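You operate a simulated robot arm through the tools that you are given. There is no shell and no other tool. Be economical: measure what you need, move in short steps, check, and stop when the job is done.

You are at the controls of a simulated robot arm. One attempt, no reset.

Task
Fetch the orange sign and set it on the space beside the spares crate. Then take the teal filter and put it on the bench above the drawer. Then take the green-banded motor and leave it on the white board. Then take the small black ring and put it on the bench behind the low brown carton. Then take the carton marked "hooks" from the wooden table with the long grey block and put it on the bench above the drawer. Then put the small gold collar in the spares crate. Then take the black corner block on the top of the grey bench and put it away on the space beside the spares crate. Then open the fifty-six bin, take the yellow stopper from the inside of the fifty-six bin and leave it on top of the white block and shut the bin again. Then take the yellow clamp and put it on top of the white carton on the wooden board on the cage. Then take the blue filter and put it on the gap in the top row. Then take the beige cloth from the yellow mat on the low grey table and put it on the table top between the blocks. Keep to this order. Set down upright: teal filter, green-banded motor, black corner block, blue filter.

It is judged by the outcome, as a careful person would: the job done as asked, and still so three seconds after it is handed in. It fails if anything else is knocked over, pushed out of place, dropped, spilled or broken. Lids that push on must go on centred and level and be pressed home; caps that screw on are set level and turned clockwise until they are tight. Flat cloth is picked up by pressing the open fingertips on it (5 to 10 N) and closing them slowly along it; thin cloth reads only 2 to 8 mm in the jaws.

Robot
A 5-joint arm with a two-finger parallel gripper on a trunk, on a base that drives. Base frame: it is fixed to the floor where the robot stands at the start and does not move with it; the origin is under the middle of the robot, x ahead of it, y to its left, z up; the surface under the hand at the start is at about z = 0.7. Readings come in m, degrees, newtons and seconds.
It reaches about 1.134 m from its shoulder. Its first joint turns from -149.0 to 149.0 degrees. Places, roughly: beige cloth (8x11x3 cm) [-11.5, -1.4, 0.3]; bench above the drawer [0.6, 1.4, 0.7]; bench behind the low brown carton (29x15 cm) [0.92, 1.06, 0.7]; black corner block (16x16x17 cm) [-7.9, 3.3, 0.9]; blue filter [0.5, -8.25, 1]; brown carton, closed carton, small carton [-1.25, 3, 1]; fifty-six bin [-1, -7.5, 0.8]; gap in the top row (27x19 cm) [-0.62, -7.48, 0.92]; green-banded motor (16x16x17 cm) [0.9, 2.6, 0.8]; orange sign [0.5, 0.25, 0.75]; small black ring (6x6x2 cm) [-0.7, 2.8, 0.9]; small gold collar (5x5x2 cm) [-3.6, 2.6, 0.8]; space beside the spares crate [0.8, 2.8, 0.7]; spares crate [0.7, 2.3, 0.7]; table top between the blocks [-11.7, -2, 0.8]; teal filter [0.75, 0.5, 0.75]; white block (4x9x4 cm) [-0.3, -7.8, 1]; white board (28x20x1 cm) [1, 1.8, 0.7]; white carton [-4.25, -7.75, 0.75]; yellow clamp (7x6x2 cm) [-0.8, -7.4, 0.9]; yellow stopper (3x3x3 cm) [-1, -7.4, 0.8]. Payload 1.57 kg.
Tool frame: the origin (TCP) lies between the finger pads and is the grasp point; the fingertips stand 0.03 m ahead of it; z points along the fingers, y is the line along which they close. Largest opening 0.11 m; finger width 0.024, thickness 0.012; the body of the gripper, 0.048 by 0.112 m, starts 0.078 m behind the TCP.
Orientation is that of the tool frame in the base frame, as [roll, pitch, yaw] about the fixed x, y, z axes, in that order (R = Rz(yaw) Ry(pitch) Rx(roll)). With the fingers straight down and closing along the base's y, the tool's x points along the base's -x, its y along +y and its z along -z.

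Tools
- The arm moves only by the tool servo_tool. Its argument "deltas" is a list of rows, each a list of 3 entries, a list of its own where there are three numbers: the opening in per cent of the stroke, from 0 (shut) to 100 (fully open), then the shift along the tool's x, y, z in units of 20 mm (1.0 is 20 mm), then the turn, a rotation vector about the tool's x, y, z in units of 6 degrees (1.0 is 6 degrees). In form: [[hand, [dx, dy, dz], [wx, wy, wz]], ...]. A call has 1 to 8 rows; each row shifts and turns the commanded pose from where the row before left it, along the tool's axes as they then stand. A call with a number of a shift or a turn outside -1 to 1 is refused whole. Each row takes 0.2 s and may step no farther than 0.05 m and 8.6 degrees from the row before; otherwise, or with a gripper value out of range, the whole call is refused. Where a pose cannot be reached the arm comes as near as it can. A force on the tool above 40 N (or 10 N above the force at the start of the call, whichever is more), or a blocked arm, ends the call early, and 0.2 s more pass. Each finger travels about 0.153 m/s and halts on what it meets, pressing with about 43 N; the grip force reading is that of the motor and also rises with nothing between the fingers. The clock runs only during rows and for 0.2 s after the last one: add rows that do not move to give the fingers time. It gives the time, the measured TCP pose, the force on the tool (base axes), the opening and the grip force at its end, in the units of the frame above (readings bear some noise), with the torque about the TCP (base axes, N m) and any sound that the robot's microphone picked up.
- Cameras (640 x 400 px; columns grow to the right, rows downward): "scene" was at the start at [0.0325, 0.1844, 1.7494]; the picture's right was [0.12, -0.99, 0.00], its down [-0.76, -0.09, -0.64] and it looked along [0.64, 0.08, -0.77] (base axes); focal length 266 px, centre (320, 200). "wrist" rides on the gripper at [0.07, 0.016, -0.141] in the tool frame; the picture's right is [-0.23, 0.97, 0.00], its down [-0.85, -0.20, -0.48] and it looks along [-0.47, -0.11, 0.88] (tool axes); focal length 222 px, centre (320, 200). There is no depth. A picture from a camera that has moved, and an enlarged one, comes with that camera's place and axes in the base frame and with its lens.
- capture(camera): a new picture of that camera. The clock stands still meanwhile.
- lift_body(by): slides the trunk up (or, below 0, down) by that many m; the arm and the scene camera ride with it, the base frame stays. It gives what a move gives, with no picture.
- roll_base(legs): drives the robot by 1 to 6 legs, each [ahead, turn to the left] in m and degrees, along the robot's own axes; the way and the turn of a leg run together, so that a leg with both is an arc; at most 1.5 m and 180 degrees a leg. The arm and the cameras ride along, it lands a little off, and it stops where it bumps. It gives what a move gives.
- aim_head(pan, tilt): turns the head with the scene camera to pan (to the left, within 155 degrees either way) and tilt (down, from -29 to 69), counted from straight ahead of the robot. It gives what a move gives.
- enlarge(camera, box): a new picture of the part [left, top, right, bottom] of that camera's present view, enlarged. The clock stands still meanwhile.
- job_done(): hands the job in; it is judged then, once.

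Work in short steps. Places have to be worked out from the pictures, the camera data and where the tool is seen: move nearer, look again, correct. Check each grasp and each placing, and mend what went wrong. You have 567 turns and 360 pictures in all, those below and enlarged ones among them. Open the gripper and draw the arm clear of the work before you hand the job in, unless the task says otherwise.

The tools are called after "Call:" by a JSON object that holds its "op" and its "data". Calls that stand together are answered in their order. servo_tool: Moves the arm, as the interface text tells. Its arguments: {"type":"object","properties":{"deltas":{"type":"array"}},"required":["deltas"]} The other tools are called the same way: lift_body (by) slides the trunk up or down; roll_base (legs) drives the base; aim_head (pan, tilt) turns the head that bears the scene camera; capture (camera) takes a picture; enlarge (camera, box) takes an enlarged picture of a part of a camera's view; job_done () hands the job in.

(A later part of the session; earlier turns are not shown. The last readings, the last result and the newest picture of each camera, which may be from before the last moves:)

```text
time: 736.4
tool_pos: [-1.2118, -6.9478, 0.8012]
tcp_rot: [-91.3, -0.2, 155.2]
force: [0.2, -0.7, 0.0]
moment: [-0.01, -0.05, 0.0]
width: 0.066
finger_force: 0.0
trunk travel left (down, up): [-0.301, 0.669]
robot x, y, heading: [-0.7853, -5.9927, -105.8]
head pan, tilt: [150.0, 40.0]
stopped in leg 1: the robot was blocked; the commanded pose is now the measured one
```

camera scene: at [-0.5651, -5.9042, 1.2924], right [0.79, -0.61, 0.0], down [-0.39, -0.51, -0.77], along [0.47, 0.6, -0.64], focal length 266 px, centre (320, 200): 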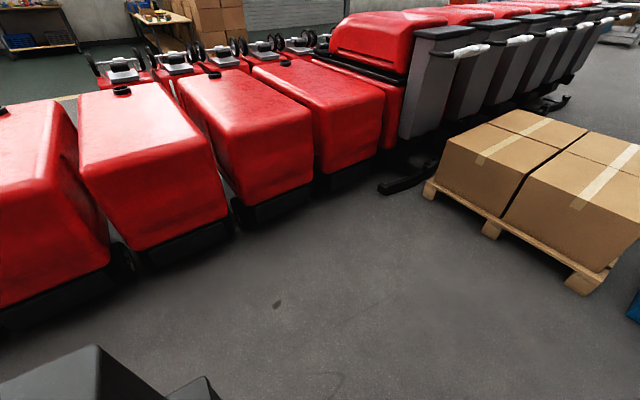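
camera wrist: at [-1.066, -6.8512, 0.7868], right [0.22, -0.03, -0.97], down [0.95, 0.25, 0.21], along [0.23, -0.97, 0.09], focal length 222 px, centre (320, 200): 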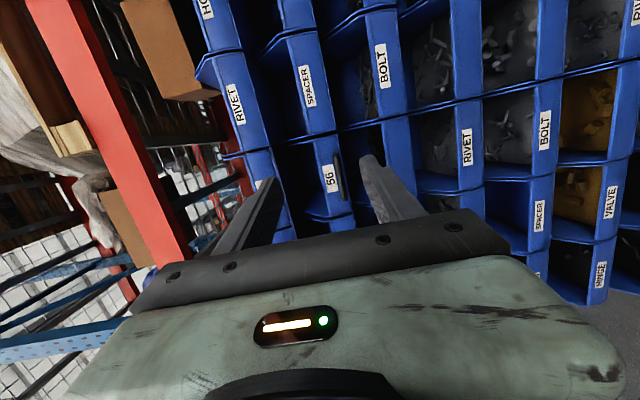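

Call:
{"op": "aim_head", "data": {"pan": 100, "tilt": 60}}

Call:
{"op": "capture", "data": {"camera": "scene"}}

Call:
{"op": "aim_head", "data": {"pan": -110, "tilt": 60}}

Call:
{"op": "capture", "data": {"camera": "scene"}}

```text
time: 737.6
tool_pos: [-1.2113, -6.9466, 0.8007]
tcp_rot: [-91.3, -0.1, 155.3]
force: [0.6, -0.1, 0.1]
moment: [0.0, 0.02, 0.02]
width: 0.066
finger_force: 0.1
trunk travel left (down, up): [-0.301, 0.669]
robot x, y, heading: [-0.7918, -5.9896, -105.7]
head pan, tilt: [100.0, 60.0]
```

```text
174 pictures are left
camera scene: at [-0.5466, -6.0029, 1.2657], right [-0.1, -0.99, 0.0], down [-0.86, 0.09, -0.5], along [0.5, -0.05, -0.87], focal length 266 px, centre (320, 200)
```

scene: 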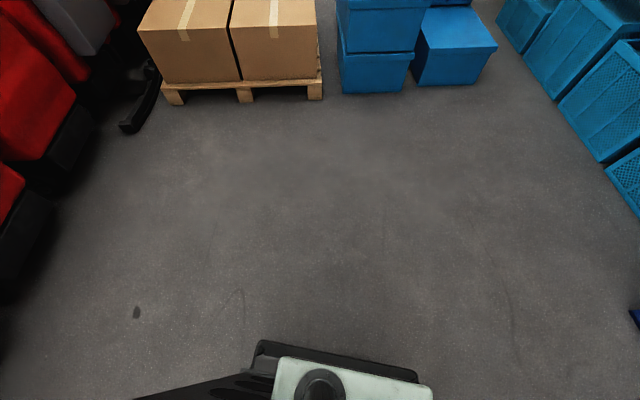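

```text
time: 740.6
tool_pos: [-1.2109, -6.9477, 0.8023]
tcp_rot: [-91.3, -0.2, 155.4]
force: [0.1, -0.9, -0.4]
moment: [0.01, 0.01, -0.02]
width: 0.066
finger_force: 0.1
trunk travel left (down, up): [-0.301, 0.669]
robot x, y, heading: [-0.7904, -5.9941, -105.8]
head pan, tilt: [-110.0, 60.0]
```

```text
173 pictures are left
camera scene: at [-0.667, -5.9572, 1.2656], right [0.59, 0.81, 0.0], down [0.7, -0.51, -0.5], along [-0.41, 0.29, -0.87], focal length 266 px, centre (320, 200)
```

scene: 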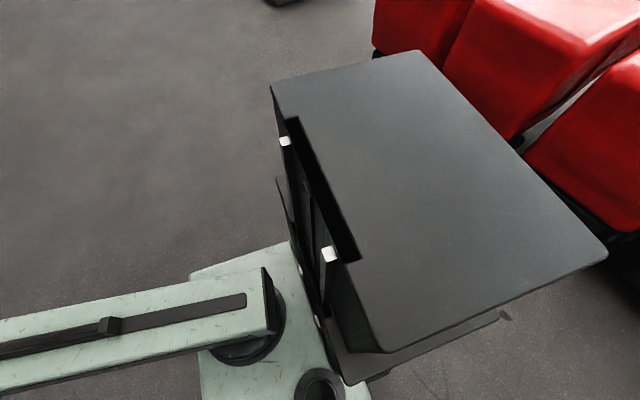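

The robot's long rear is close to the red machines. Moving forward and turning back to −90° puts the tool right in front of handle 56.

Call:
{"op": "roll_base", "data": {"legs": [[0.17, 0], [0, 15.8]]}}

Call:
{"op": "capture", "data": {"camera": "wrist"}}

Call:
{"op": "aim_head", "data": {"pan": 10, "tilt": 25}}

Call:
{"op": "capture", "data": {"camera": "scene"}}

```text
time: 742.9
tool_pos: [-1.0519, -7.1772, 0.8012]
tcp_rot: [-91.3, -0.4, 167.2]
force: [-0.4, -0.6, -0.2]
moment: [0.01, 0.0, 0.03]
width: 0.066
finger_force: 0.1
trunk travel left (down, up): [-0.301, 0.669]
robot x, y, heading: [-0.8387, -6.1526, -96.5]
head pan, tilt: [-110.0, 60.0]
stopped in leg 2: the robot was blocked; the commanded pose is now the measured one
```

```text
172 pictures are left
camera wrist: at [-1.0879, -7.0221, 0.7869], right [0.22, -0.03, -0.97], down [0.94, 0.27, 0.21], along [0.26, -0.96, 0.09], focal length 222 px, centre (320, 200)
```

wrist: 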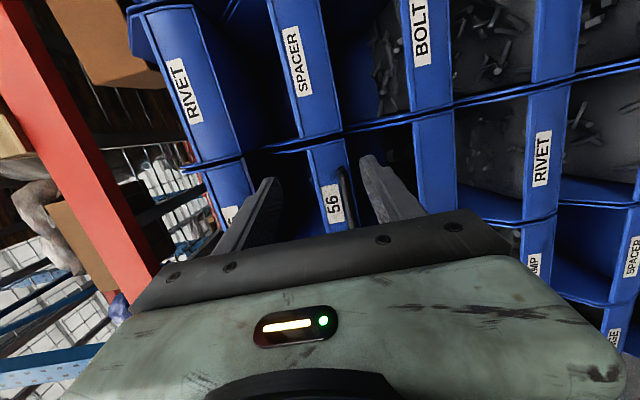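

```text
time: 744.9
tool_pos: [-1.0529, -7.1768, 0.8003]
tcp_rot: [-91.3, -0.2, 167.2]
force: [-0.2, 0.0, -0.3]
moment: [0.0, 0.01, 0.03]
width: 0.0659
finger_force: 0.0
trunk travel left (down, up): [-0.301, 0.669]
robot x, y, heading: [-0.8363, -6.1548, -96.2]
head pan, tilt: [10.0, 25.0]
```

```text
171 pictures are left
camera scene: at [-0.6587, -6.2222, 1.3157], right [-1.0, -0.06, 0.0], down [-0.03, 0.42, -0.91], along [0.06, -0.9, -0.42], focal length 266 px, centre (320, 200)
```

scene: 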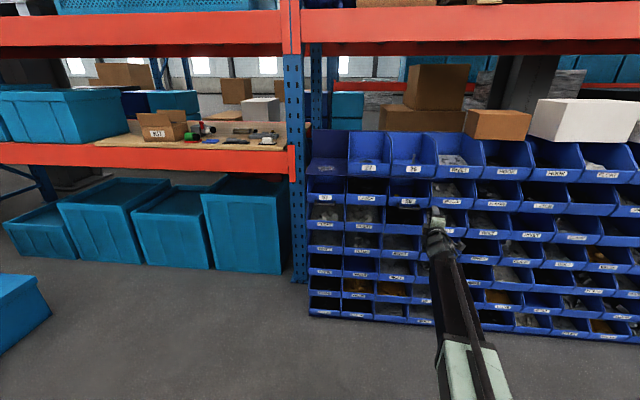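

Call:
{"op": "roll_base", "data": {"legs": [[0, 6]]}}

```text
time: 745.9
tool_pos: [-0.9417, -7.1958, 0.8004]
tcp_rot: [-91.3, -0.2, 173.2]
force: [-0.1, 0.5, -0.3]
moment: [-0.01, -0.01, 0.01]
width: 0.0659
finger_force: 0.0
trunk travel left (down, up): [-0.301, 0.669]
robot x, y, heading: [-0.8405, -6.1563, -90.8]
head pan, tilt: [10.0, 25.0]
```

Handle centre ≈ (−1.003, −7.315, 0.778). Shift the tool 6 cm sideways, 22 mm down, and check.

Call:
{"op": "servo_tool", "data": {"deltas": [[60, [1, 0, 0], [0, 0, 0]], [60, [1, 0, 0], [0, 0, 0]], [60, [1, 0, 0], [0, 0, 0]]]}}

Call:
{"op": "lift_body", "data": {"by": -0.022}}

Call:
{"op": "capture", "data": {"camera": "wrist"}}

Call:
{"op": "enlarge", "data": {"camera": "scene", "box": [350, 120, 510, 260]}}

```text
time: 746.6
tool_pos: [-0.9803, -7.1907, 0.7994]
tcp_rot: [-91.5, -0.2, 173.2]
force: [-0.1, -0.6, -0.1]
moment: [0.0, 0.0, -0.01]
width: 0.0659
finger_force: 0.0
out of reach, approached as far as the arm can: row 1, 2, 3
trunk travel left (down, up): [-0.301, 0.669]
robot x, y, heading: [-0.842, -6.1516, -90.9]
head pan, tilt: [10.0, 25.0]
```

```text
time: 747.3
tool_pos: [-0.98, -7.1898, 0.7781]
tcp_rot: [-91.5, -0.1, 173.2]
force: [-0.4, 0.6, -0.7]
moment: [-0.02, 0.03, 0.01]
width: 0.0661
finger_force: 0.1
trunk travel left (down, up): [-0.279, 0.691]
robot x, y, heading: [-0.8404, -6.1557, -90.7]
head pan, tilt: [10.0, 25.0]
```

```text
170 pictures are left
camera wrist: at [-1.0307, -7.0397, 0.7645], right [0.22, 0.0, -0.97], down [0.91, 0.37, 0.21], along [0.36, -0.93, 0.08], focal length 222 px, centre (320, 200)
```

wrist: 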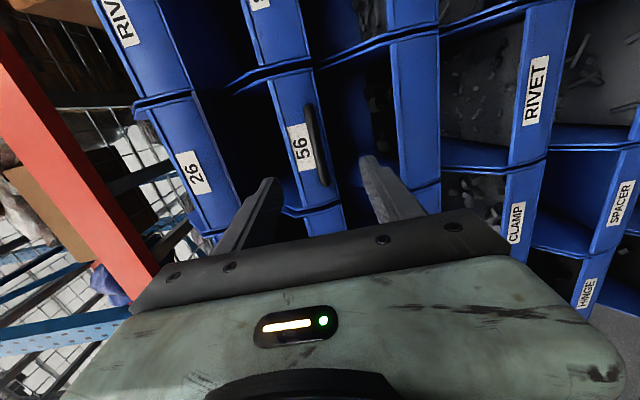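

```text
2.86 times, centred on (430, 190) of scene
camera zoom: at [-0.6563, -6.2047, 1.2936], right [-0.99, -0.16, 0.0], down [-0.07, 0.42, -0.91], along [0.15, -0.89, -0.42], focal length 760 px, centre (6, 229)
```

zoom: 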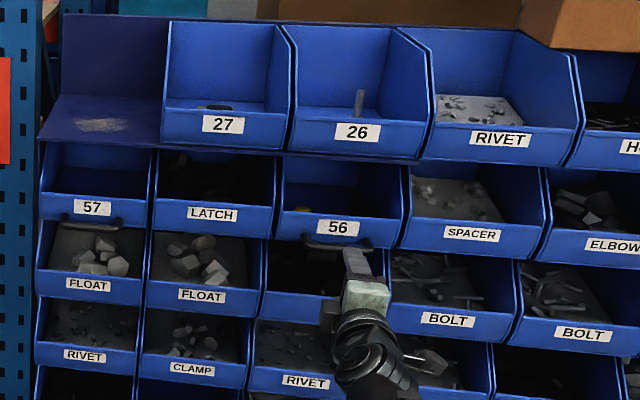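

Handle centre ≈ (−0.995, −7.315, 0.777): aligned. Drive in 10 cm.

Call:
{"op": "roll_base", "data": {"legs": [[0.1, 0]]}}

Call:
{"op": "capture", "data": {"camera": "wrist"}}

Call:
{"op": "enlarge", "data": {"camera": "scene", "box": [350, 120, 510, 260]}}

```text
time: 748.5
tool_pos: [-0.981, -7.2899, 0.778]
tcp_rot: [-91.5, -0.2, 173.2]
force: [-0.4, 0.4, 0.2]
moment: [0.01, 0.0, 0.0]
width: 0.0662
finger_force: 0.0
trunk travel left (down, up): [-0.279, 0.691]
robot x, y, heading: [-0.8432, -6.259, -90.9]
head pan, tilt: [10.0, 25.0]
```

```text
168 pictures are left
camera wrist: at [-1.032, -7.1398, 0.7645], right [0.23, 0.0, -0.97], down [0.91, 0.37, 0.21], along [0.36, -0.93, 0.08], focal length 222 px, centre (320, 200)
```

wrist: 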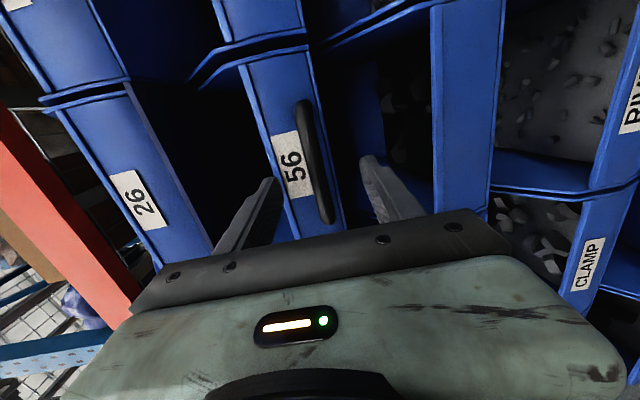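

```text
2.86 times, centred on (430, 190) of scene
camera zoom: at [-0.6576, -6.3048, 1.2937], right [-0.99, -0.16, 0.0], down [-0.07, 0.42, -0.91], along [0.15, -0.89, -0.42], focal length 760 px, centre (6, 229)
```

zoom: 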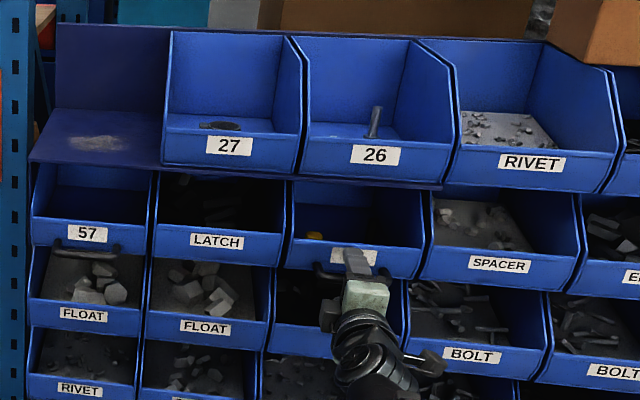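

The bar is between the fingers. Close on it.

Call:
{"op": "servo_tool", "data": {"deltas": [[45, [0, 0, 0], [0, 0, 0]], [30, [0, 0, 0], [0, 0, 0]], [15, [0, 0, 0], [0, 0, 0]], [0, [0, 0, 0], [0, 0, 0]], [0, [0, 0, 0], [0, 0, 0]]]}}

Call:
{"op": "capture", "data": {"camera": "wrist"}}

```text
time: 749.7
tool_pos: [-0.9802, -7.2898, 0.7773]
tcp_rot: [-91.5, -0.2, 173.2]
force: [-0.4, 0.2, 0.3]
moment: [-0.03, -0.17, -0.02]
width: 0.0126
finger_force: 29.0
trunk travel left (down, up): [-0.279, 0.691]
robot x, y, heading: [-0.8431, -6.2572, -90.9]
head pan, tilt: [10.0, 25.0]
```

```text
166 pictures are left
camera wrist: at [-1.032, -7.1398, 0.7645], right [0.23, 0.0, -0.97], down [0.91, 0.37, 0.21], along [0.36, -0.93, 0.08], focal length 222 px, centre (320, 200)
```

wrist: 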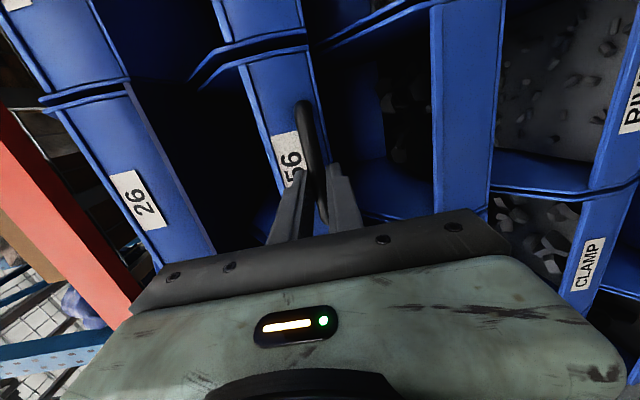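

Gripped (12.6 mm). Pull the bin out by backing up 8 cm first.

Call:
{"op": "roll_base", "data": {"legs": [[-0.08, 0]]}}

Call:
{"op": "capture", "data": {"camera": "scene"}}

Call:
{"op": "enlarge", "data": {"camera": "scene", "box": [350, 120, 510, 260]}}

```text
time: 750.7
tool_pos: [-0.9768, -7.2098, 0.7776]
tcp_rot: [-91.5, -0.3, 173.4]
force: [14.7, -3.0, 1.5]
moment: [-0.1, -0.18, 0.2]
width: 0.0129
finger_force: 29.3
trunk travel left (down, up): [-0.279, 0.691]
robot x, y, heading: [-0.8417, -6.1749, -90.7]
head pan, tilt: [10.0, 25.0]
```

```text
165 pictures are left
camera scene: at [-0.6554, -6.2244, 1.2936], right [-0.99, -0.16, 0.0], down [-0.07, 0.42, -0.91], along [0.15, -0.89, -0.42], focal length 266 px, centre (320, 200)
```

scene: 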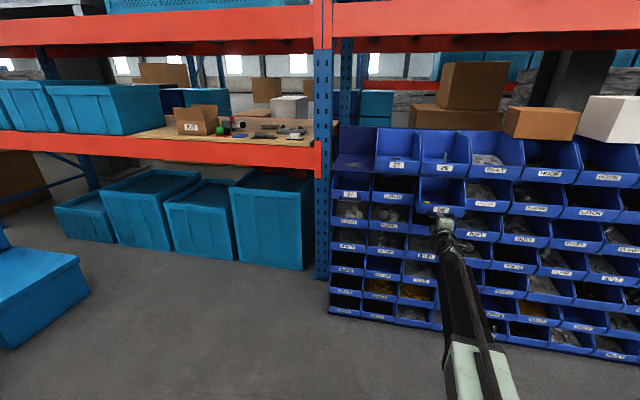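

```text
2.86 times, centred on (430, 190) of scene
camera zoom: at [-0.6554, -6.2244, 1.2936], right [-0.99, -0.16, 0.0], down [-0.07, 0.42, -0.91], along [0.15, -0.89, -0.42], focal length 760 px, centre (6, 229)
```

zoom: 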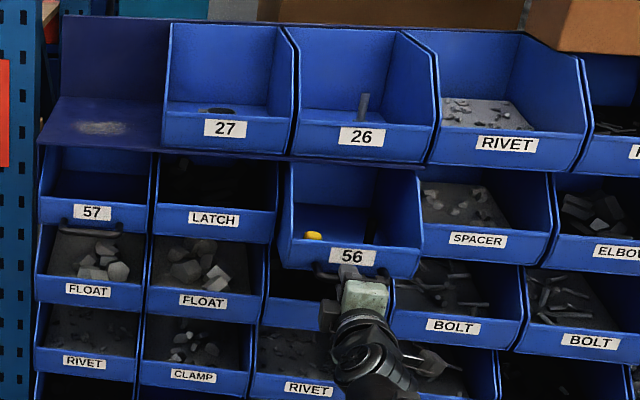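

The bin slides out. Pull 6 cm more.

Call:
{"op": "roll_base", "data": {"legs": [[-0.06, 0]]}}

Call:
{"op": "enlarge", "data": {"camera": "scene", "box": [370, 130, 510, 250]}}

```text
time: 751.7
tool_pos: [-0.9762, -7.1496, 0.7778]
tcp_rot: [-91.6, -0.2, 173.5]
force: [17.2, -2.7, 4.0]
moment: [-0.07, -0.16, 0.3]
width: 0.0127
finger_force: 30.4
trunk travel left (down, up): [-0.279, 0.691]
robot x, y, heading: [-0.8402, -6.1129, -90.8]
head pan, tilt: [10.0, 25.0]
```

```text
3.33 times, centred on (440, 190) of scene
camera zoom: at [-0.6544, -6.1637, 1.2935], right [-0.99, -0.16, 0.0], down [-0.07, 0.42, -0.91], along [0.15, -0.89, -0.42], focal length 887 px, centre (-80, 233)
```

zoom: 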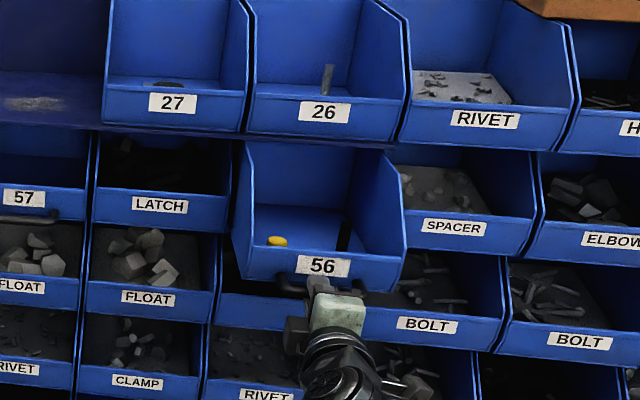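

Bin is 14 cm out. Release the handle and back away.

Call:
{"op": "servo_tool", "data": {"deltas": [[20, [0, 0, 0], [0, 0, 0]], [40, [0, 0, 0], [0, 0, 0]], [60, [0, 0, 0], [0, 0, 0]], [60, [0, 0, 0], [0, 0, 0]]]}}

Call:
{"op": "roll_base", "data": {"legs": [[-0.09, 0]]}}

Call:
{"op": "lift_body", "data": {"by": 0.4}}

Call:
{"op": "enlarge", "data": {"camera": "scene", "box": [370, 130, 530, 330]}}

```text
time: 752.7
tool_pos: [-0.9744, -7.1489, 0.7779]
tcp_rot: [-91.6, -0.2, 173.5]
force: [0.0, 0.3, -0.4]
moment: [-0.05, 0.01, 0.02]
width: 0.0659
finger_force: 0.1
trunk travel left (down, up): [-0.279, 0.691]
robot x, y, heading: [-0.8444, -6.1127, -90.7]
head pan, tilt: [10.0, 25.0]
```

```text
time: 753.8
tool_pos: [-0.9748, -7.0588, 0.7777]
tcp_rot: [-91.7, -0.3, 173.4]
force: [0.1, 0.4, 0.2]
moment: [-0.02, -0.01, -0.03]
width: 0.0659
finger_force: 0.0
trunk travel left (down, up): [-0.279, 0.691]
robot x, y, heading: [-0.8395, -6.0217, -90.6]
head pan, tilt: [10.0, 25.0]
```

```text
time: 757.6
tool_pos: [-0.9742, -7.0586, 1.1771]
tcp_rot: [-91.5, -0.3, 173.5]
force: [0.0, -0.6, -0.8]
moment: [0.02, 0.0, 0.0]
width: 0.0661
finger_force: 0.2
trunk travel left (down, up): [-0.679, 0.291]
robot x, y, heading: [-0.8411, -6.0207, -90.7]
head pan, tilt: [10.0, 25.0]
```

```text
2.00 times, centred on (450, 230) of scene
camera zoom: at [-0.6545, -6.0727, 1.6937], right [-0.99, -0.16, 0.0], down [-0.07, 0.42, -0.91], along [0.15, -0.89, -0.42], focal length 532 px, centre (60, 140)
```

zoom: 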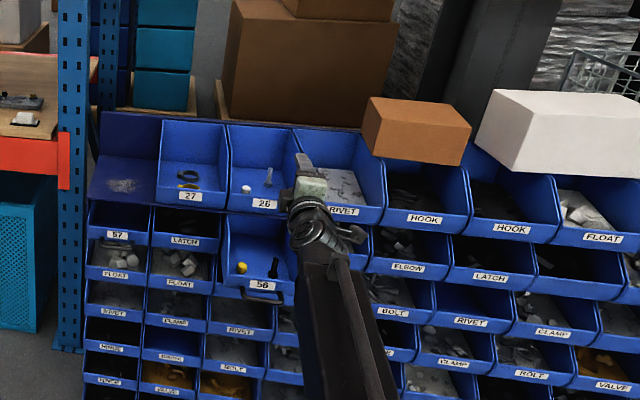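

Untilt and spin the hand together to straight-down, closing along x with the camera on my side.

Call:
{"op": "servo_tool", "data": {"deltas": [[60, [0, 1, 0], [-0.8, 0, 1]], [60, [0.1, 0.99, 0], [-0.796, 0.084, 1]], [60, [0.21, 0.98, 0], [-0.783, 0.166, 1]], [60, [0.31, 0.95, 0], [-0.761, 0.247, 1]], [60, [0.41, 0.91, 0], [-0.731, 0.325, 1]], [60, [0.5, 0.87, 0], [-0.693, 0.4, 1]], [60, [0.59, 0.81, 0], [-0.647, 0.47, 1]], [60, [0.67, 0.74, 0], [-0.595, 0.535, 1]]]}}

Call:
{"op": "servo_tool", "data": {"deltas": [[60, [0.74, 0.67, 0], [-0.535, 0.595, 1]], [60, [0.81, 0.59, 0], [-0.47, 0.647, 1]], [60, [0.87, 0.5, 0], [-0.4, 0.693, 1]], [60, [0.91, 0.41, 0], [-0.325, 0.731, 1]], [60, [0.95, 0.31, 0], [-0.247, 0.761, 1]], [60, [0.98, 0.21, 0], [-0.166, 0.783, 1]], [60, [0.99, 0.1, 0], [-0.084, 0.796, 0]], [60, [0.99, 0.1, 0], [-0.084, 0.796, 0]]]}}

```text
time: 759.5
tool_pos: [-0.9698, -7.0089, 1.0312]
tcp_rot: [-142.0, 35.2, 139.4]
force: [0.0, 0.2, -0.2]
moment: [0.01, -0.02, 0.02]
width: 0.0658
finger_force: 0.1
trunk travel left (down, up): [-0.679, 0.291]
robot x, y, heading: [-0.8408, -6.0222, -90.9]
head pan, tilt: [10.0, 25.0]
```

```text
time: 761.2
tool_pos: [-0.9591, -6.8782, 0.9507]
tcp_rot: [179.4, 11.9, 92.0]
force: [-0.4, -0.5, 0.1]
moment: [0.0, 0.01, -0.03]
width: 0.0657
finger_force: 0.1
out of reach, approached as far as the arm can: row 2, 5
trunk travel left (down, up): [-0.679, 0.291]
robot x, y, heading: [-0.8401, -6.021, -90.6]
head pan, tilt: [10.0, 25.0]
```

Call:
{"op": "servo_tool", "data": {"deltas": [[60, [1, 0.05, 0], [-0.03, 1, 0]], [60, [1, 0.05, 0], [0.1, 0.97, 0]]]}}

Call:
{"op": "capture", "data": {"camera": "wrist"}}

```text
time: 761.9
tool_pos: [-0.9583, -6.8378, 0.9463]
tcp_rot: [179.9, -0.1, 92.0]
force: [0.3, 0.6, -0.8]
moment: [-0.02, -0.02, -0.02]
width: 0.066
finger_force: 0.1
trunk travel left (down, up): [-0.679, 0.291]
robot x, y, heading: [-0.843, -6.0253, -90.5]
head pan, tilt: [10.0, 25.0]
```

```text
161 pictures are left
camera wrist: at [-0.9443, -6.7671, 1.0866], right [0.98, -0.19, 0.0], down [-0.17, -0.86, 0.48], along [-0.09, -0.47, -0.88], focal length 222 px, centre (320, 200)
```

wrist: 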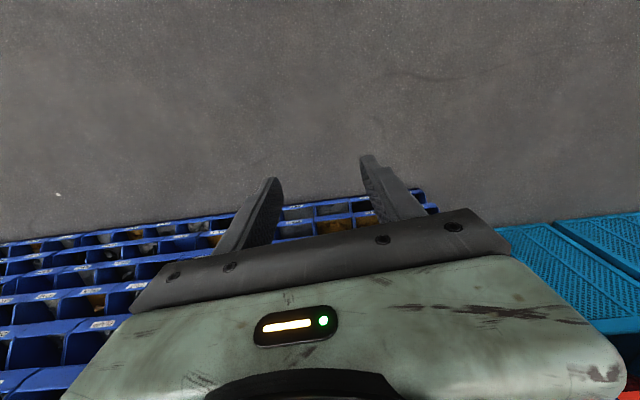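

Call:
{"op": "roll_base", "data": {"legs": [[0.38, 0]]}}

Call:
{"op": "capture", "data": {"camera": "wrist"}}

Call:
{"op": "enlarge", "data": {"camera": "scene", "box": [360, 170, 560, 370]}}

```text
time: 764.3
tool_pos: [-0.9647, -7.2207, 0.9461]
tcp_rot: [-180.0, 0.0, 92.0]
force: [-0.3, 0.9, 0.1]
moment: [0.0, 0.01, 0.01]
width: 0.066
finger_force: 0.1
trunk travel left (down, up): [-0.679, 0.291]
robot x, y, heading: [-0.8466, -6.4102, -90.9]
head pan, tilt: [10.0, 25.0]
```

```text
160 pictures are left
camera wrist: at [-0.9502, -7.1504, 1.0865], right [0.98, -0.19, 0.0], down [-0.17, -0.86, 0.48], along [-0.09, -0.47, -0.88], focal length 222 px, centre (320, 200)
```

wrist: 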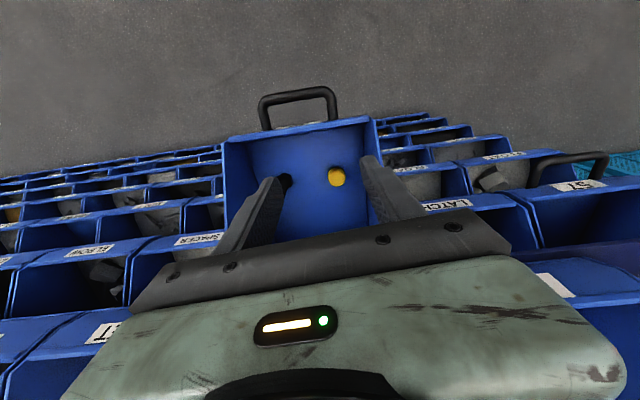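

```text
2.00 times, centred on (460, 270) of scene
camera zoom: at [-0.6597, -6.4561, 1.6937], right [-0.99, -0.16, 0.0], down [-0.07, 0.42, -0.91], along [0.14, -0.89, -0.42], focal length 532 px, centre (40, 60)
```

zoom: 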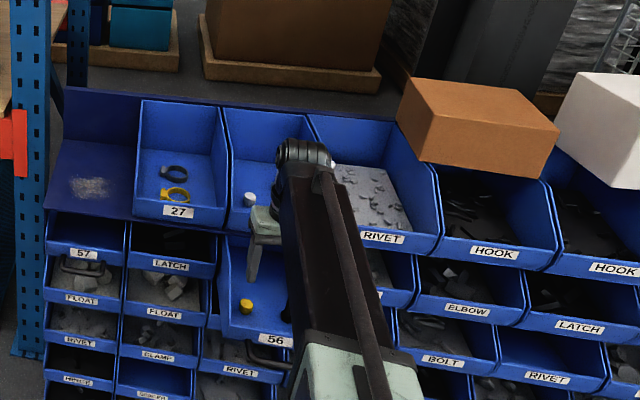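

Stopper ≈ (−0.952, −7.276), top ≈0.79. Move over it with narrowed jaws.

Call:
{"op": "servo_tool", "data": {"deltas": [[42, [-0.92, 0.2, 0], [0, 0, 0]], [42, [-0.92, 0.2, 0], [0, 0, 0]], [42, [-0.92, 0.1, 0], [0, 0, 0]]]}}

Call:
{"op": "lift_body", "data": {"by": -0.07}}

Call:
{"op": "capture", "data": {"camera": "wrist"}}

Call:
{"op": "enlarge", "data": {"camera": "scene", "box": [400, 170, 520, 290]}}

```text
time: 765.1
tool_pos: [-0.9523, -7.2778, 0.9464]
tcp_rot: [179.8, 0.1, 92.1]
force: [0.3, -0.1, -0.1]
moment: [-0.01, 0.0, 0.01]
width: 0.0462
finger_force: 0.1
trunk travel left (down, up): [-0.679, 0.291]
robot x, y, heading: [-0.8493, -6.4094, -90.7]
head pan, tilt: [10.0, 25.0]
```

```text
time: 766.1
tool_pos: [-0.9525, -7.2762, 0.8772]
tcp_rot: [179.9, -0.1, 92.0]
force: [0.6, -0.4, -0.4]
moment: [0.0, 0.0, 0.01]
width: 0.0463
finger_force: 0.0
trunk travel left (down, up): [-0.609, 0.361]
robot x, y, heading: [-0.8506, -6.4052, -90.6]
head pan, tilt: [10.0, 25.0]
```

```text
158 pictures are left
camera wrist: at [-0.9371, -7.2056, 1.0165], right [0.98, -0.19, 0.0], down [-0.17, -0.86, 0.48], along [-0.09, -0.47, -0.88], focal length 222 px, centre (320, 200)
```

wrist: 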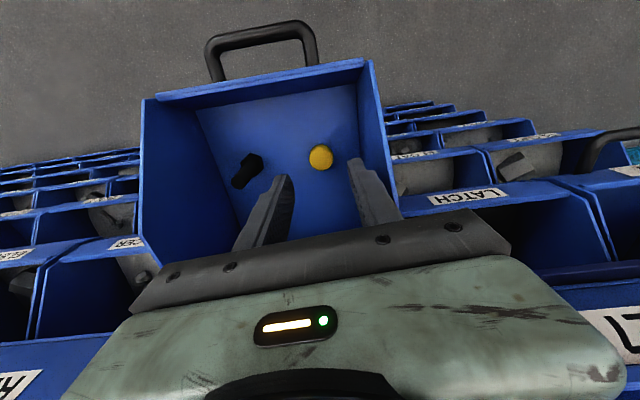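

```text
3.33 times, centred on (460, 230) of scene
camera zoom: at [-0.6597, -6.4561, 1.6237], right [-0.99, -0.16, 0.0], down [-0.07, 0.42, -0.91], along [0.14, -0.89, -0.42], focal length 887 px, centre (-147, 100)
```

zoom: 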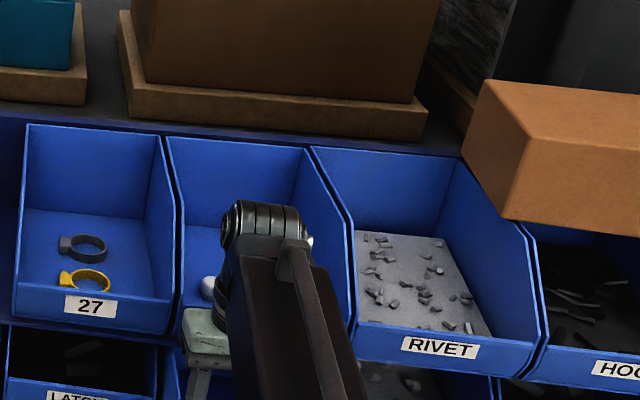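

Call:
{"op": "lift_body", "data": {"by": -0.05}}

Call:
{"op": "capture", "data": {"camera": "wrist"}}

```text
time: 767.1
tool_pos: [-0.9525, -7.2767, 0.8261]
tcp_rot: [179.9, 0.0, 91.9]
force: [0.1, -0.2, 0.4]
moment: [0.01, -0.01, 0.0]
width: 0.046
finger_force: 0.1
trunk travel left (down, up): [-0.559, 0.411]
robot x, y, heading: [-0.8474, -6.4069, -90.8]
head pan, tilt: [10.0, 25.0]
```

```text
156 pictures are left
camera wrist: at [-0.9371, -7.2056, 0.9665], right [0.98, -0.19, 0.0], down [-0.17, -0.86, 0.48], along [-0.09, -0.47, -0.88], focal length 222 px, centre (320, 200)
```

wrist: 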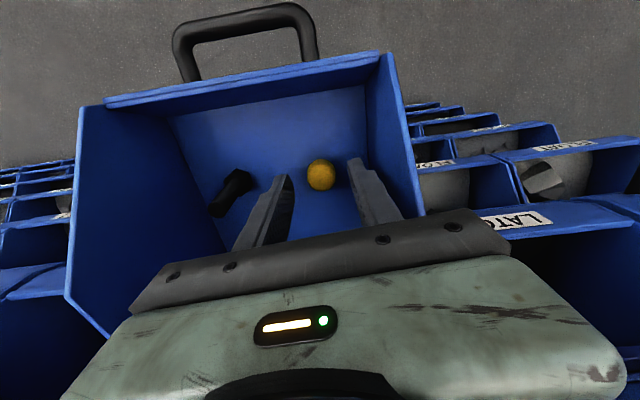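

Call:
{"op": "lift_body", "data": {"by": -0.022}}

Call:
{"op": "lift_body", "data": {"by": -0.008}}

Call:
{"op": "servo_tool", "data": {"deltas": [[34, [0, 0, 0], [0, 0, 0]], [27, [0, 0, 0], [0, 0, 0]], [20, [0, 0, 0], [0, 0, 0]], [12, [0, 0, 0], [0, 0, 0]], [10, [0, 0, 0], [0, 0, 0]]]}}

Call:
{"op": "capture", "data": {"camera": "wrist"}}

```text
time: 767.5
tool_pos: [-0.951, -7.2763, 0.8169]
tcp_rot: [179.6, 0.3, 92.1]
force: [-1.8, 2.1, 19.4]
moment: [-0.38, -0.99, 0.11]
width: 0.046
finger_force: 0.1
trunk travel left (down, up): [-0.548, 0.422]
robot x, y, heading: [-0.8479, -6.4079, -90.9]
head pan, tilt: [10.0, 25.0]
stopped: the force on the tool passed its limit at 93 N (the readings are from after the stop); the commanded pose is now the measured one
```

```text
time: 767.9
tool_pos: [-0.9514, -7.2755, 0.8172]
tcp_rot: [179.5, 0.4, 92.0]
force: [-3.7, 2.1, 30.8]
moment: [-0.42, -1.71, 0.08]
width: 0.0461
finger_force: 0.1
trunk travel left (down, up): [-0.547, 0.423]
robot x, y, heading: [-0.845, -6.4014, -90.9]
head pan, tilt: [10.0, 25.0]
stopped: the force on the tool passed its limit at 49 N (the readings are from after the stop); the commanded pose is now the measured one
```

```text
time: 769.0
tool_pos: [-0.9512, -7.2768, 0.8159]
tcp_rot: [179.6, 0.4, 91.9]
force: [-2.3, -1.2, 39.1]
moment: [-0.26, -1.91, -0.08]
width: 0.0231
finger_force: 35.7
trunk travel left (down, up): [-0.547, 0.423]
robot x, y, heading: [-0.8461, -6.4042, -90.9]
head pan, tilt: [10.0, 25.0]
```

```text
155 pictures are left
camera wrist: at [-0.9372, -7.2038, 0.9565], right [0.98, -0.19, 0.01], down [-0.17, -0.86, 0.48], along [-0.09, -0.48, -0.88], focal length 222 px, centre (320, 200)
```

wrist: 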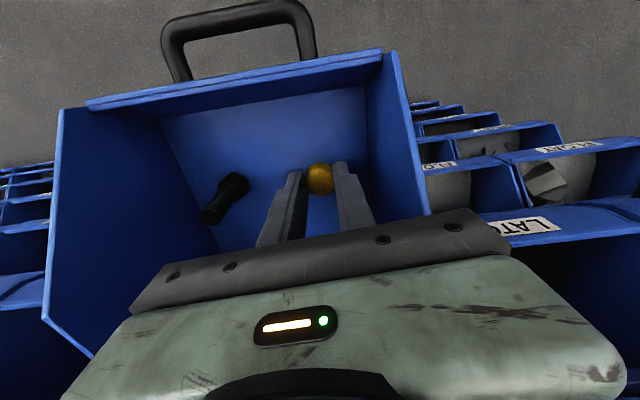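

The body met something on its +x side, but the fingers closed on the stopper (23 mm). Raise gently and check.

Call:
{"op": "lift_body", "data": {"by": 0.02}}

Call:
{"op": "capture", "data": {"camera": "wrist"}}

```text
time: 769.7
tool_pos: [-0.9509, -7.2782, 0.8345]
tcp_rot: [179.6, 0.2, 92.0]
force: [-0.7, -0.7, -0.5]
moment: [-0.02, 0.01, 0.01]
width: 0.023
finger_force: 35.4
trunk travel left (down, up): [-0.567, 0.403]
robot x, y, heading: [-0.8465, -6.4048, -90.6]
head pan, tilt: [10.0, 25.0]
```

```text
154 pictures are left
camera wrist: at [-0.9372, -7.2064, 0.9737], right [0.98, -0.19, 0.01], down [-0.17, -0.86, 0.48], along [-0.09, -0.47, -0.88], focal length 222 px, centre (320, 200)
```

wrist: 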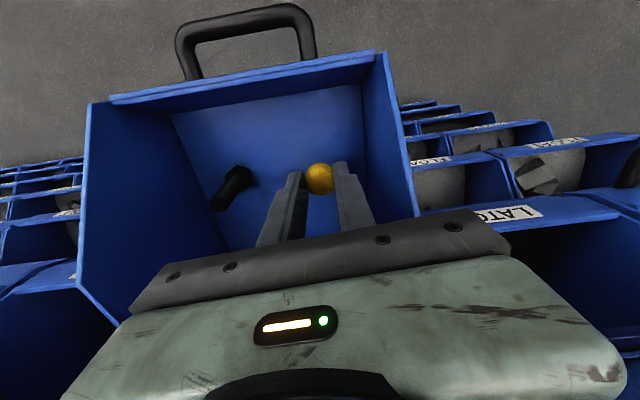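

Call:
{"op": "lift_body", "data": {"by": 0.2}}

Call:
{"op": "enlarge", "data": {"camera": "wrist", "box": [260, 120, 380, 220]}}

Call:
{"op": "enlarge", "data": {"camera": "scene", "box": [380, 130, 560, 330]}}

```text
time: 771.9
tool_pos: [-0.951, -7.2792, 1.0334]
tcp_rot: [179.6, 0.2, 92.0]
force: [0.3, 0.0, -0.5]
moment: [-0.05, -0.02, -0.02]
width: 0.0232
finger_force: 35.7
trunk travel left (down, up): [-0.767, 0.203]
robot x, y, heading: [-0.8474, -6.4075, -90.9]
head pan, tilt: [10.0, 25.0]
```

```text
4.00 times, centred on (320, 170) of wrist
camera zoom: at [-0.9372, -7.2066, 1.1737], right [0.98, -0.19, 0.01], down [-0.17, -0.86, 0.48], along [-0.09, -0.47, -0.88], focal length 888 px, centre (320, 320)
```

zoom: 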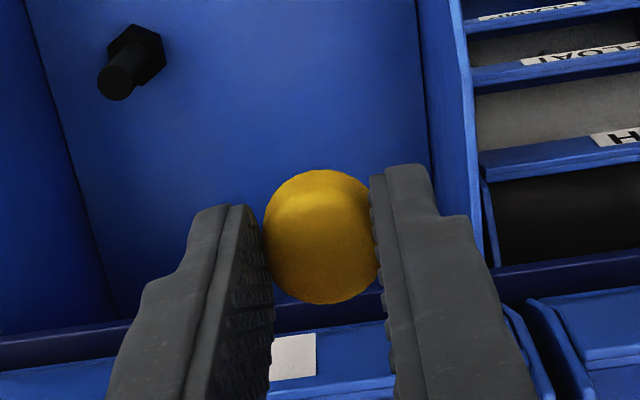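

```text
2.00 times, centred on (470, 230) of scene
camera zoom: at [-0.6597, -6.4565, 1.7812], right [-0.99, -0.16, 0.0], down [-0.07, 0.42, -0.91], along [0.14, -0.89, -0.42], focal length 532 px, centre (20, 140)
```

zoom: 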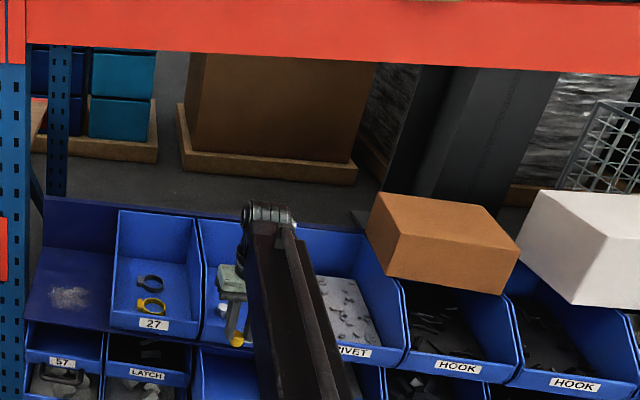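

Stopper held. Look at the shelf end with the white block and move over there.

Call:
{"op": "roll_base", "data": {"legs": [[0, 90], [0.67, 0], [0, -90]]}}

Call:
{"op": "aim_head", "data": {"pan": 5, "tilt": 30}}

Call:
{"op": "capture", "data": {"camera": "scene"}}

Call:
{"op": "enlarge", "data": {"camera": "scene", "box": [180, 160, 400, 290]}}

```text
time: 783.3
tool_pos: [-0.2404, -7.2788, 1.0353]
tcp_rot: [179.6, 0.3, 94.2]
force: [0.5, -0.6, -0.8]
moment: [0.01, -0.04, 0.02]
width: 0.0232
finger_force: 35.6
trunk travel left (down, up): [-0.767, 0.203]
robot x, y, heading: [-0.1397, -6.4002, -88.0]
head pan, tilt: [10.0, 25.0]
```

```text
time: 783.9
tool_pos: [-0.2383, -7.2782, 1.0336]
tcp_rot: [179.6, 0.1, 94.2]
force: [0.2, -0.1, 0.3]
moment: [0.01, 0.06, -0.02]
width: 0.0232
finger_force: 35.8
trunk travel left (down, up): [-0.767, 0.203]
robot x, y, heading: [-0.1418, -6.4048, -88.2]
head pan, tilt: [5.0, 30.0]
```

```text
151 pictures are left
camera scene: at [0.0411, -6.443, 1.7732], right [-0.99, -0.12, 0.0], down [-0.06, 0.5, -0.87], along [0.1, -0.86, -0.5], focal length 266 px, centre (320, 200)
```

scene: 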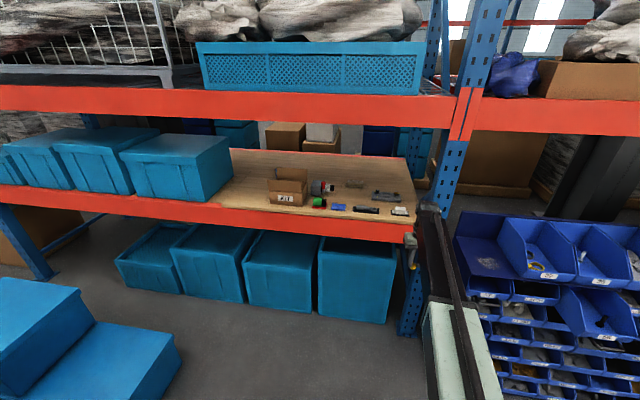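

```text
2.91 times, centred on (290, 225) of scene
camera zoom: at [0.0411, -6.443, 1.7732], right [-0.99, -0.12, 0.0], down [-0.06, 0.5, -0.87], along [0.1, -0.86, -0.5], focal length 774 px, centre (407, 127)
```

zoom: 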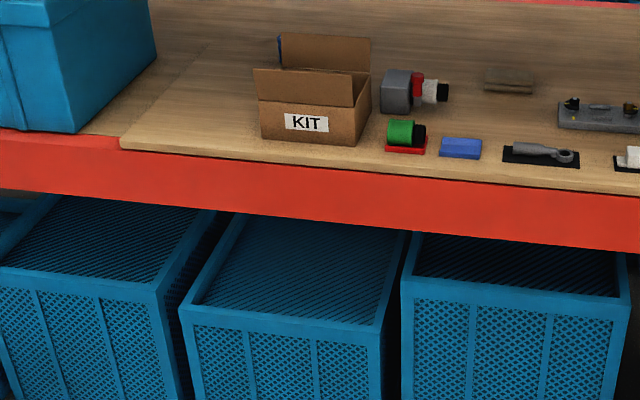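

Call:
{"op": "enlarge", "data": {"camera": "scene", "box": [350, 180, 430, 250]}}

Call:
{"op": "enlarge", "data": {"camera": "scene", "box": [255, 160, 335, 220]}}

```text
5.71 times, centred on (390, 215) of scene
camera zoom: at [0.0411, -6.443, 1.7732], right [-0.99, -0.12, 0.0], down [-0.06, 0.5, -0.87], along [0.1, -0.86, -0.5], focal length 1521 px, centre (-80, 114)
```

zoom: 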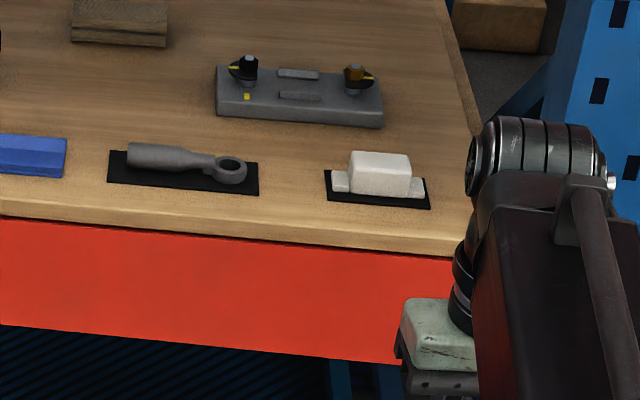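

```text
6.67 times, centred on (295, 190) of scene
camera zoom: at [0.0411, -6.443, 1.7732], right [-0.99, -0.12, 0.0], down [-0.06, 0.5, -0.87], along [0.1, -0.86, -0.5], focal length 1774 px, centre (487, 267)
```

zoom: 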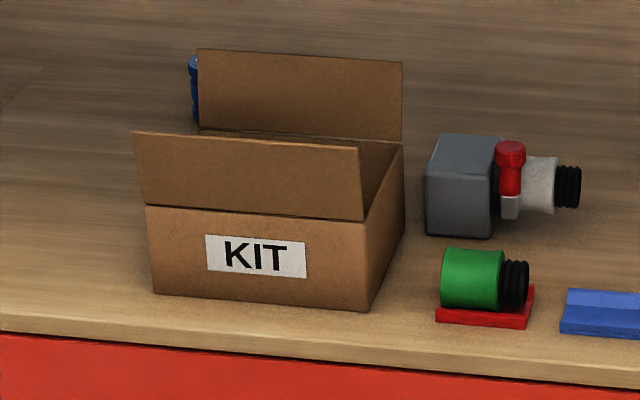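

White block top at ≈ (−0.264, −7.78, 0.98). Raise 6 cm and drive in under the beam.

Call:
{"op": "lift_body", "data": {"by": 0.06}}

Call:
{"op": "roll_base", "data": {"legs": [[0.4, 0]]}}

Call:
{"op": "capture", "data": {"camera": "wrist"}}

Call:
{"op": "aim_head", "data": {"pan": 15, "tilt": 35}}

Call:
{"op": "capture", "data": {"camera": "scene"}}

```text
time: 784.9
tool_pos: [-0.2405, -7.2792, 1.0939]
tcp_rot: [179.5, 0.2, 94.2]
force: [1.0, 0.0, -0.2]
moment: [0.04, 0.01, 0.03]
width: 0.0231
finger_force: 35.8
trunk travel left (down, up): [-0.827, 0.143]
robot x, y, heading: [-0.1414, -6.3994, -88.2]
head pan, tilt: [5.0, 30.0]
```

```text
time: 787.4
tool_pos: [-0.2268, -7.6779, 1.0925]
tcp_rot: [179.6, 0.3, 94.2]
force: [0.8, -0.2, -0.1]
moment: [0.03, -0.01, 0.01]
width: 0.023
finger_force: 34.9
trunk travel left (down, up): [-0.827, 0.143]
robot x, y, heading: [-0.128, -6.799, -88.2]
head pan, tilt: [5.0, 30.0]
```

```text
147 pictures are left
camera wrist: at [-0.2165, -7.6056, 1.2335], right [0.99, -0.16, 0.01], down [-0.14, -0.87, 0.48], along [-0.07, -0.48, -0.88], focal length 222 px, centre (320, 200)
```

wrist: 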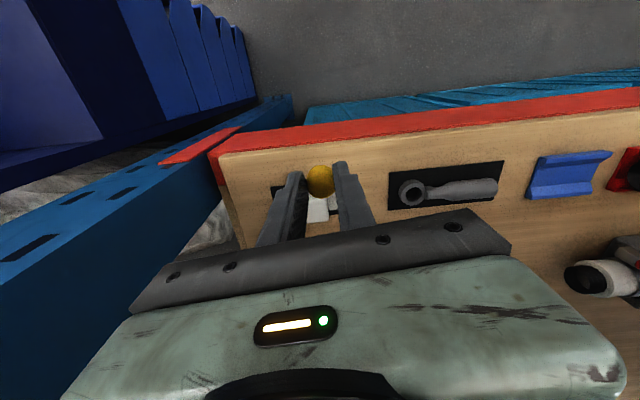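

```text
time: 788.1
tool_pos: [-0.2274, -7.6776, 1.0927]
tcp_rot: [179.6, 0.2, 94.1]
force: [-0.5, 0.3, -1.6]
moment: [0.0, -0.01, -0.01]
width: 0.023
finger_force: 35.0
trunk travel left (down, up): [-0.827, 0.143]
robot x, y, heading: [-0.1273, -6.797, -88.4]
head pan, tilt: [15.0, 35.0]
```

```text
146 pictures are left
camera scene: at [0.068, -6.8367, 1.8255], right [-0.96, -0.29, 0.0], down [-0.17, 0.55, -0.82], along [0.24, -0.78, -0.57], focal length 266 px, centre (320, 200)
```

scene: 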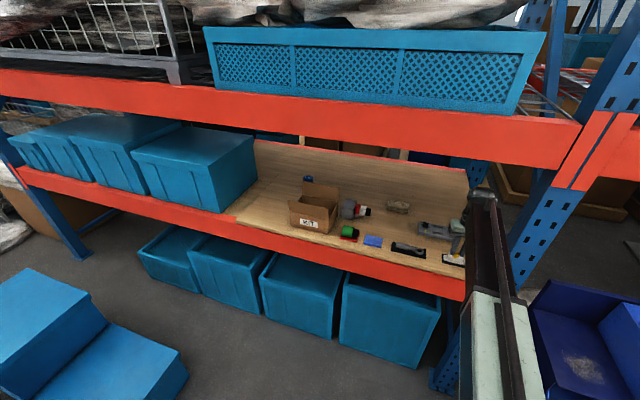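

Call:
{"op": "enlarge", "data": {"camera": "scene", "box": [410, 180, 500, 290]}}

Call:
{"op": "enlarge", "data": {"camera": "wrist", "box": [250, 150, 400, 250]}}

```text
3.64 times, centred on (455, 235) of scene
camera zoom: at [0.068, -6.8367, 1.8255], right [-0.96, -0.29, 0.0], down [-0.17, 0.55, -0.82], along [0.24, -0.78, -0.57], focal length 968 px, centre (-171, 73)
```

zoom: 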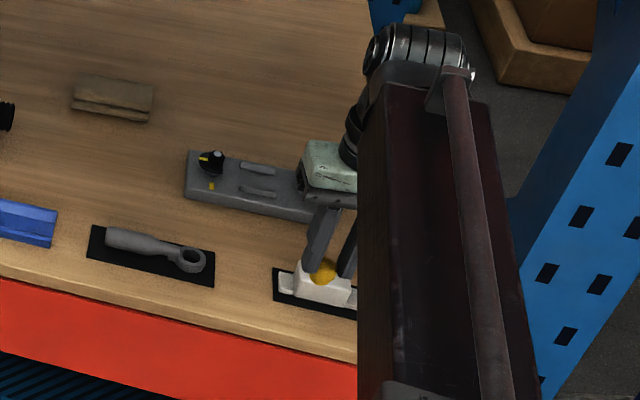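

```text
4.00 times, centred on (325, 200) of wrist
camera zoom: at [-0.2165, -7.6052, 1.2338], right [0.99, -0.16, 0.01], down [-0.14, -0.87, 0.48], along [-0.07, -0.48, -0.88], focal length 888 px, centre (300, 200)
```

zoom: 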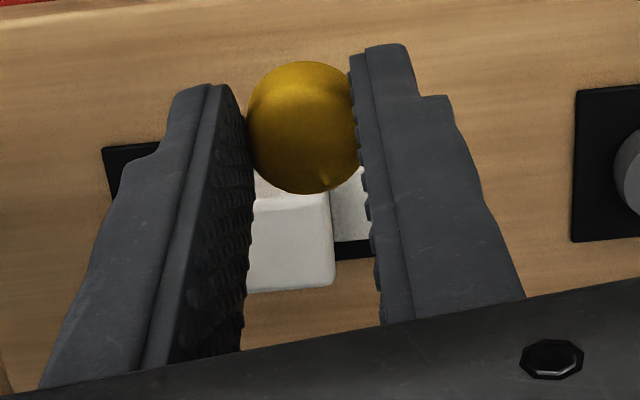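

White block's raised top centre ≈ (−0.258, −7.76). Nudge forward and position.

Call:
{"op": "roll_base", "data": {"legs": [[0.03, 0]]}}

Call:
{"op": "servo_tool", "data": {"deltas": [[10, [-0.7, -0.53, 0], [0, 0, 0]], [10, [-0.7, -0.53, 0], [0, 0, 0]], [10, [-0.6, -0.53, 0], [0, 0, 0]]]}}

Call:
{"op": "lift_body", "data": {"by": -0.03}}

Call:
{"op": "enlarge", "data": {"camera": "scene", "box": [410, 180, 500, 290]}}

Call:
{"op": "enlarge", "data": {"camera": "wrist", "box": [250, 130, 400, 230]}}

```text
time: 789.0
tool_pos: [-0.2254, -7.7086, 1.0938]
tcp_rot: [179.6, 0.1, 94.2]
force: [0.1, -0.9, 0.7]
moment: [0.02, 0.03, -0.05]
width: 0.0231
finger_force: 36.2
trunk travel left (down, up): [-0.827, 0.143]
robot x, y, heading: [-0.1288, -6.8318, -87.9]
head pan, tilt: [15.0, 35.0]
```

```text
time: 789.8
tool_pos: [-0.2539, -7.7524, 1.095]
tcp_rot: [179.5, 0.2, 94.3]
force: [-0.3, 0.0, -0.8]
moment: [-0.03, -0.03, 0.03]
width: 0.0233
finger_force: 35.2
trunk travel left (down, up): [-0.827, 0.143]
robot x, y, heading: [-0.1296, -6.8362, -87.9]
head pan, tilt: [15.0, 35.0]
```

```text
time: 790.5
tool_pos: [-0.2546, -7.7513, 1.0646]
tcp_rot: [179.6, 0.2, 94.1]
force: [-0.6, 0.8, 0.4]
moment: [0.04, 0.01, 0.03]
width: 0.0234
finger_force: 35.4
trunk travel left (down, up): [-0.797, 0.173]
robot x, y, heading: [-0.1283, -6.8319, -87.9]
head pan, tilt: [15.0, 35.0]
```

```text
3.64 times, centred on (455, 235) of scene
camera zoom: at [0.0691, -6.8673, 1.7954], right [-0.96, -0.29, 0.0], down [-0.17, 0.55, -0.82], along [0.24, -0.78, -0.57], focal length 968 px, centre (-171, 73)
```

zoom: 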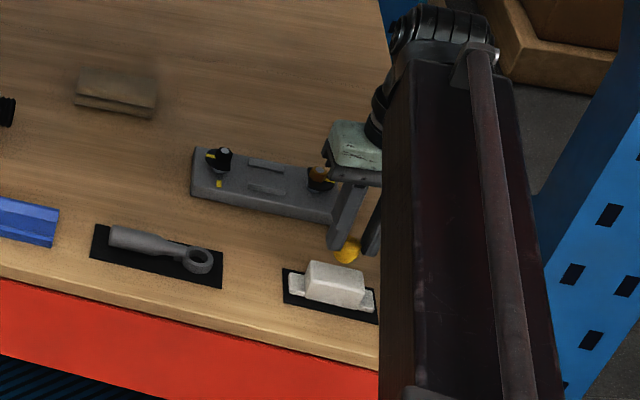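

```text
4.00 times, centred on (325, 180) of wrist
camera zoom: at [-0.2436, -7.6782, 1.2038], right [0.99, -0.15, 0.01], down [-0.14, -0.87, 0.48], along [-0.07, -0.48, -0.88], focal length 888 px, centre (300, 280)
```

zoom: 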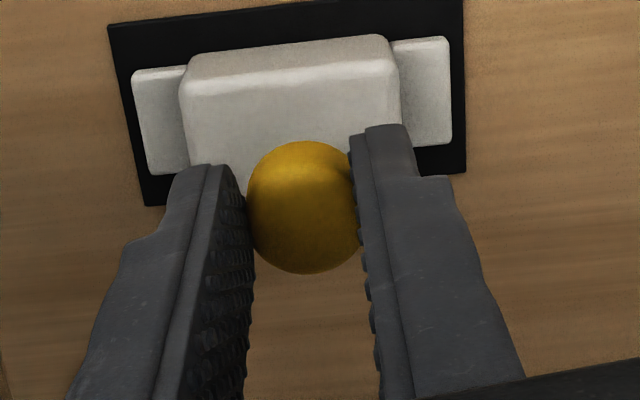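

Stopper is right above the block top (within 5 mm). Creep down.

Call:
{"op": "servo_tool", "data": {"deltas": [[10, [0.2, 0, 0], [0, 0, 0]]]}}

Call:
{"op": "lift_body", "data": {"by": -0.012}}

Call:
{"op": "lift_body", "data": {"by": -0.006}}

Call:
{"op": "lift_body", "data": {"by": -0.005}}

Call:
{"op": "enlarge", "data": {"camera": "scene", "box": [420, 180, 490, 270]}}

```text
time: 790.9
tool_pos: [-0.254, -7.7462, 1.0634]
tcp_rot: [179.5, 0.2, 94.3]
force: [0.0, 0.5, 0.0]
moment: [-0.01, -0.01, -0.02]
width: 0.0231
finger_force: 35.5
trunk travel left (down, up): [-0.797, 0.173]
robot x, y, heading: [-0.1274, -6.8327, -88.0]
head pan, tilt: [15.0, 35.0]
```

```text
time: 791.5
tool_pos: [-0.2552, -7.747, 1.0515]
tcp_rot: [179.5, 0.2, 94.2]
force: [0.3, -0.4, 0.0]
moment: [0.0, -0.03, 0.03]
width: 0.0231
finger_force: 35.0
trunk travel left (down, up): [-0.785, 0.185]
robot x, y, heading: [-0.128, -6.8343, -88.0]
head pan, tilt: [15.0, 35.0]
```

```text
time: 792.1
tool_pos: [-0.2557, -7.7464, 1.0462]
tcp_rot: [179.7, 0.2, 94.2]
force: [0.4, -0.3, -0.4]
moment: [0.02, 0.0, -0.02]
width: 0.0229
finger_force: 35.4
trunk travel left (down, up): [-0.779, 0.191]
robot x, y, heading: [-0.1265, -6.8364, -88.1]
head pan, tilt: [15.0, 35.0]
```

```text
time: 792.6
tool_pos: [-0.2555, -7.7462, 1.0406]
tcp_rot: [179.5, 0.2, 94.2]
force: [-0.3, 0.1, -0.2]
moment: [0.0, 0.01, 0.0]
width: 0.0229
finger_force: 35.8
trunk travel left (down, up): [-0.774, 0.196]
robot x, y, heading: [-0.1287, -6.8353, -88.0]
head pan, tilt: [15.0, 35.0]
```

```text
4.44 times, centred on (455, 225) of scene
camera zoom: at [0.069, -6.8673, 1.7724], right [-0.96, -0.29, 0.0], down [-0.17, 0.55, -0.82], along [0.24, -0.78, -0.57], focal length 1183 px, centre (-280, 89)
```

zoom: 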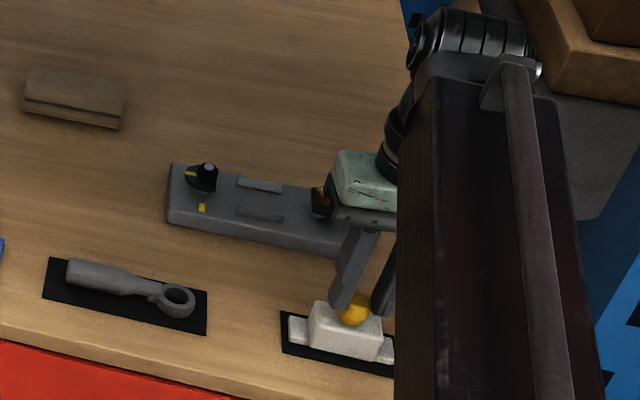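

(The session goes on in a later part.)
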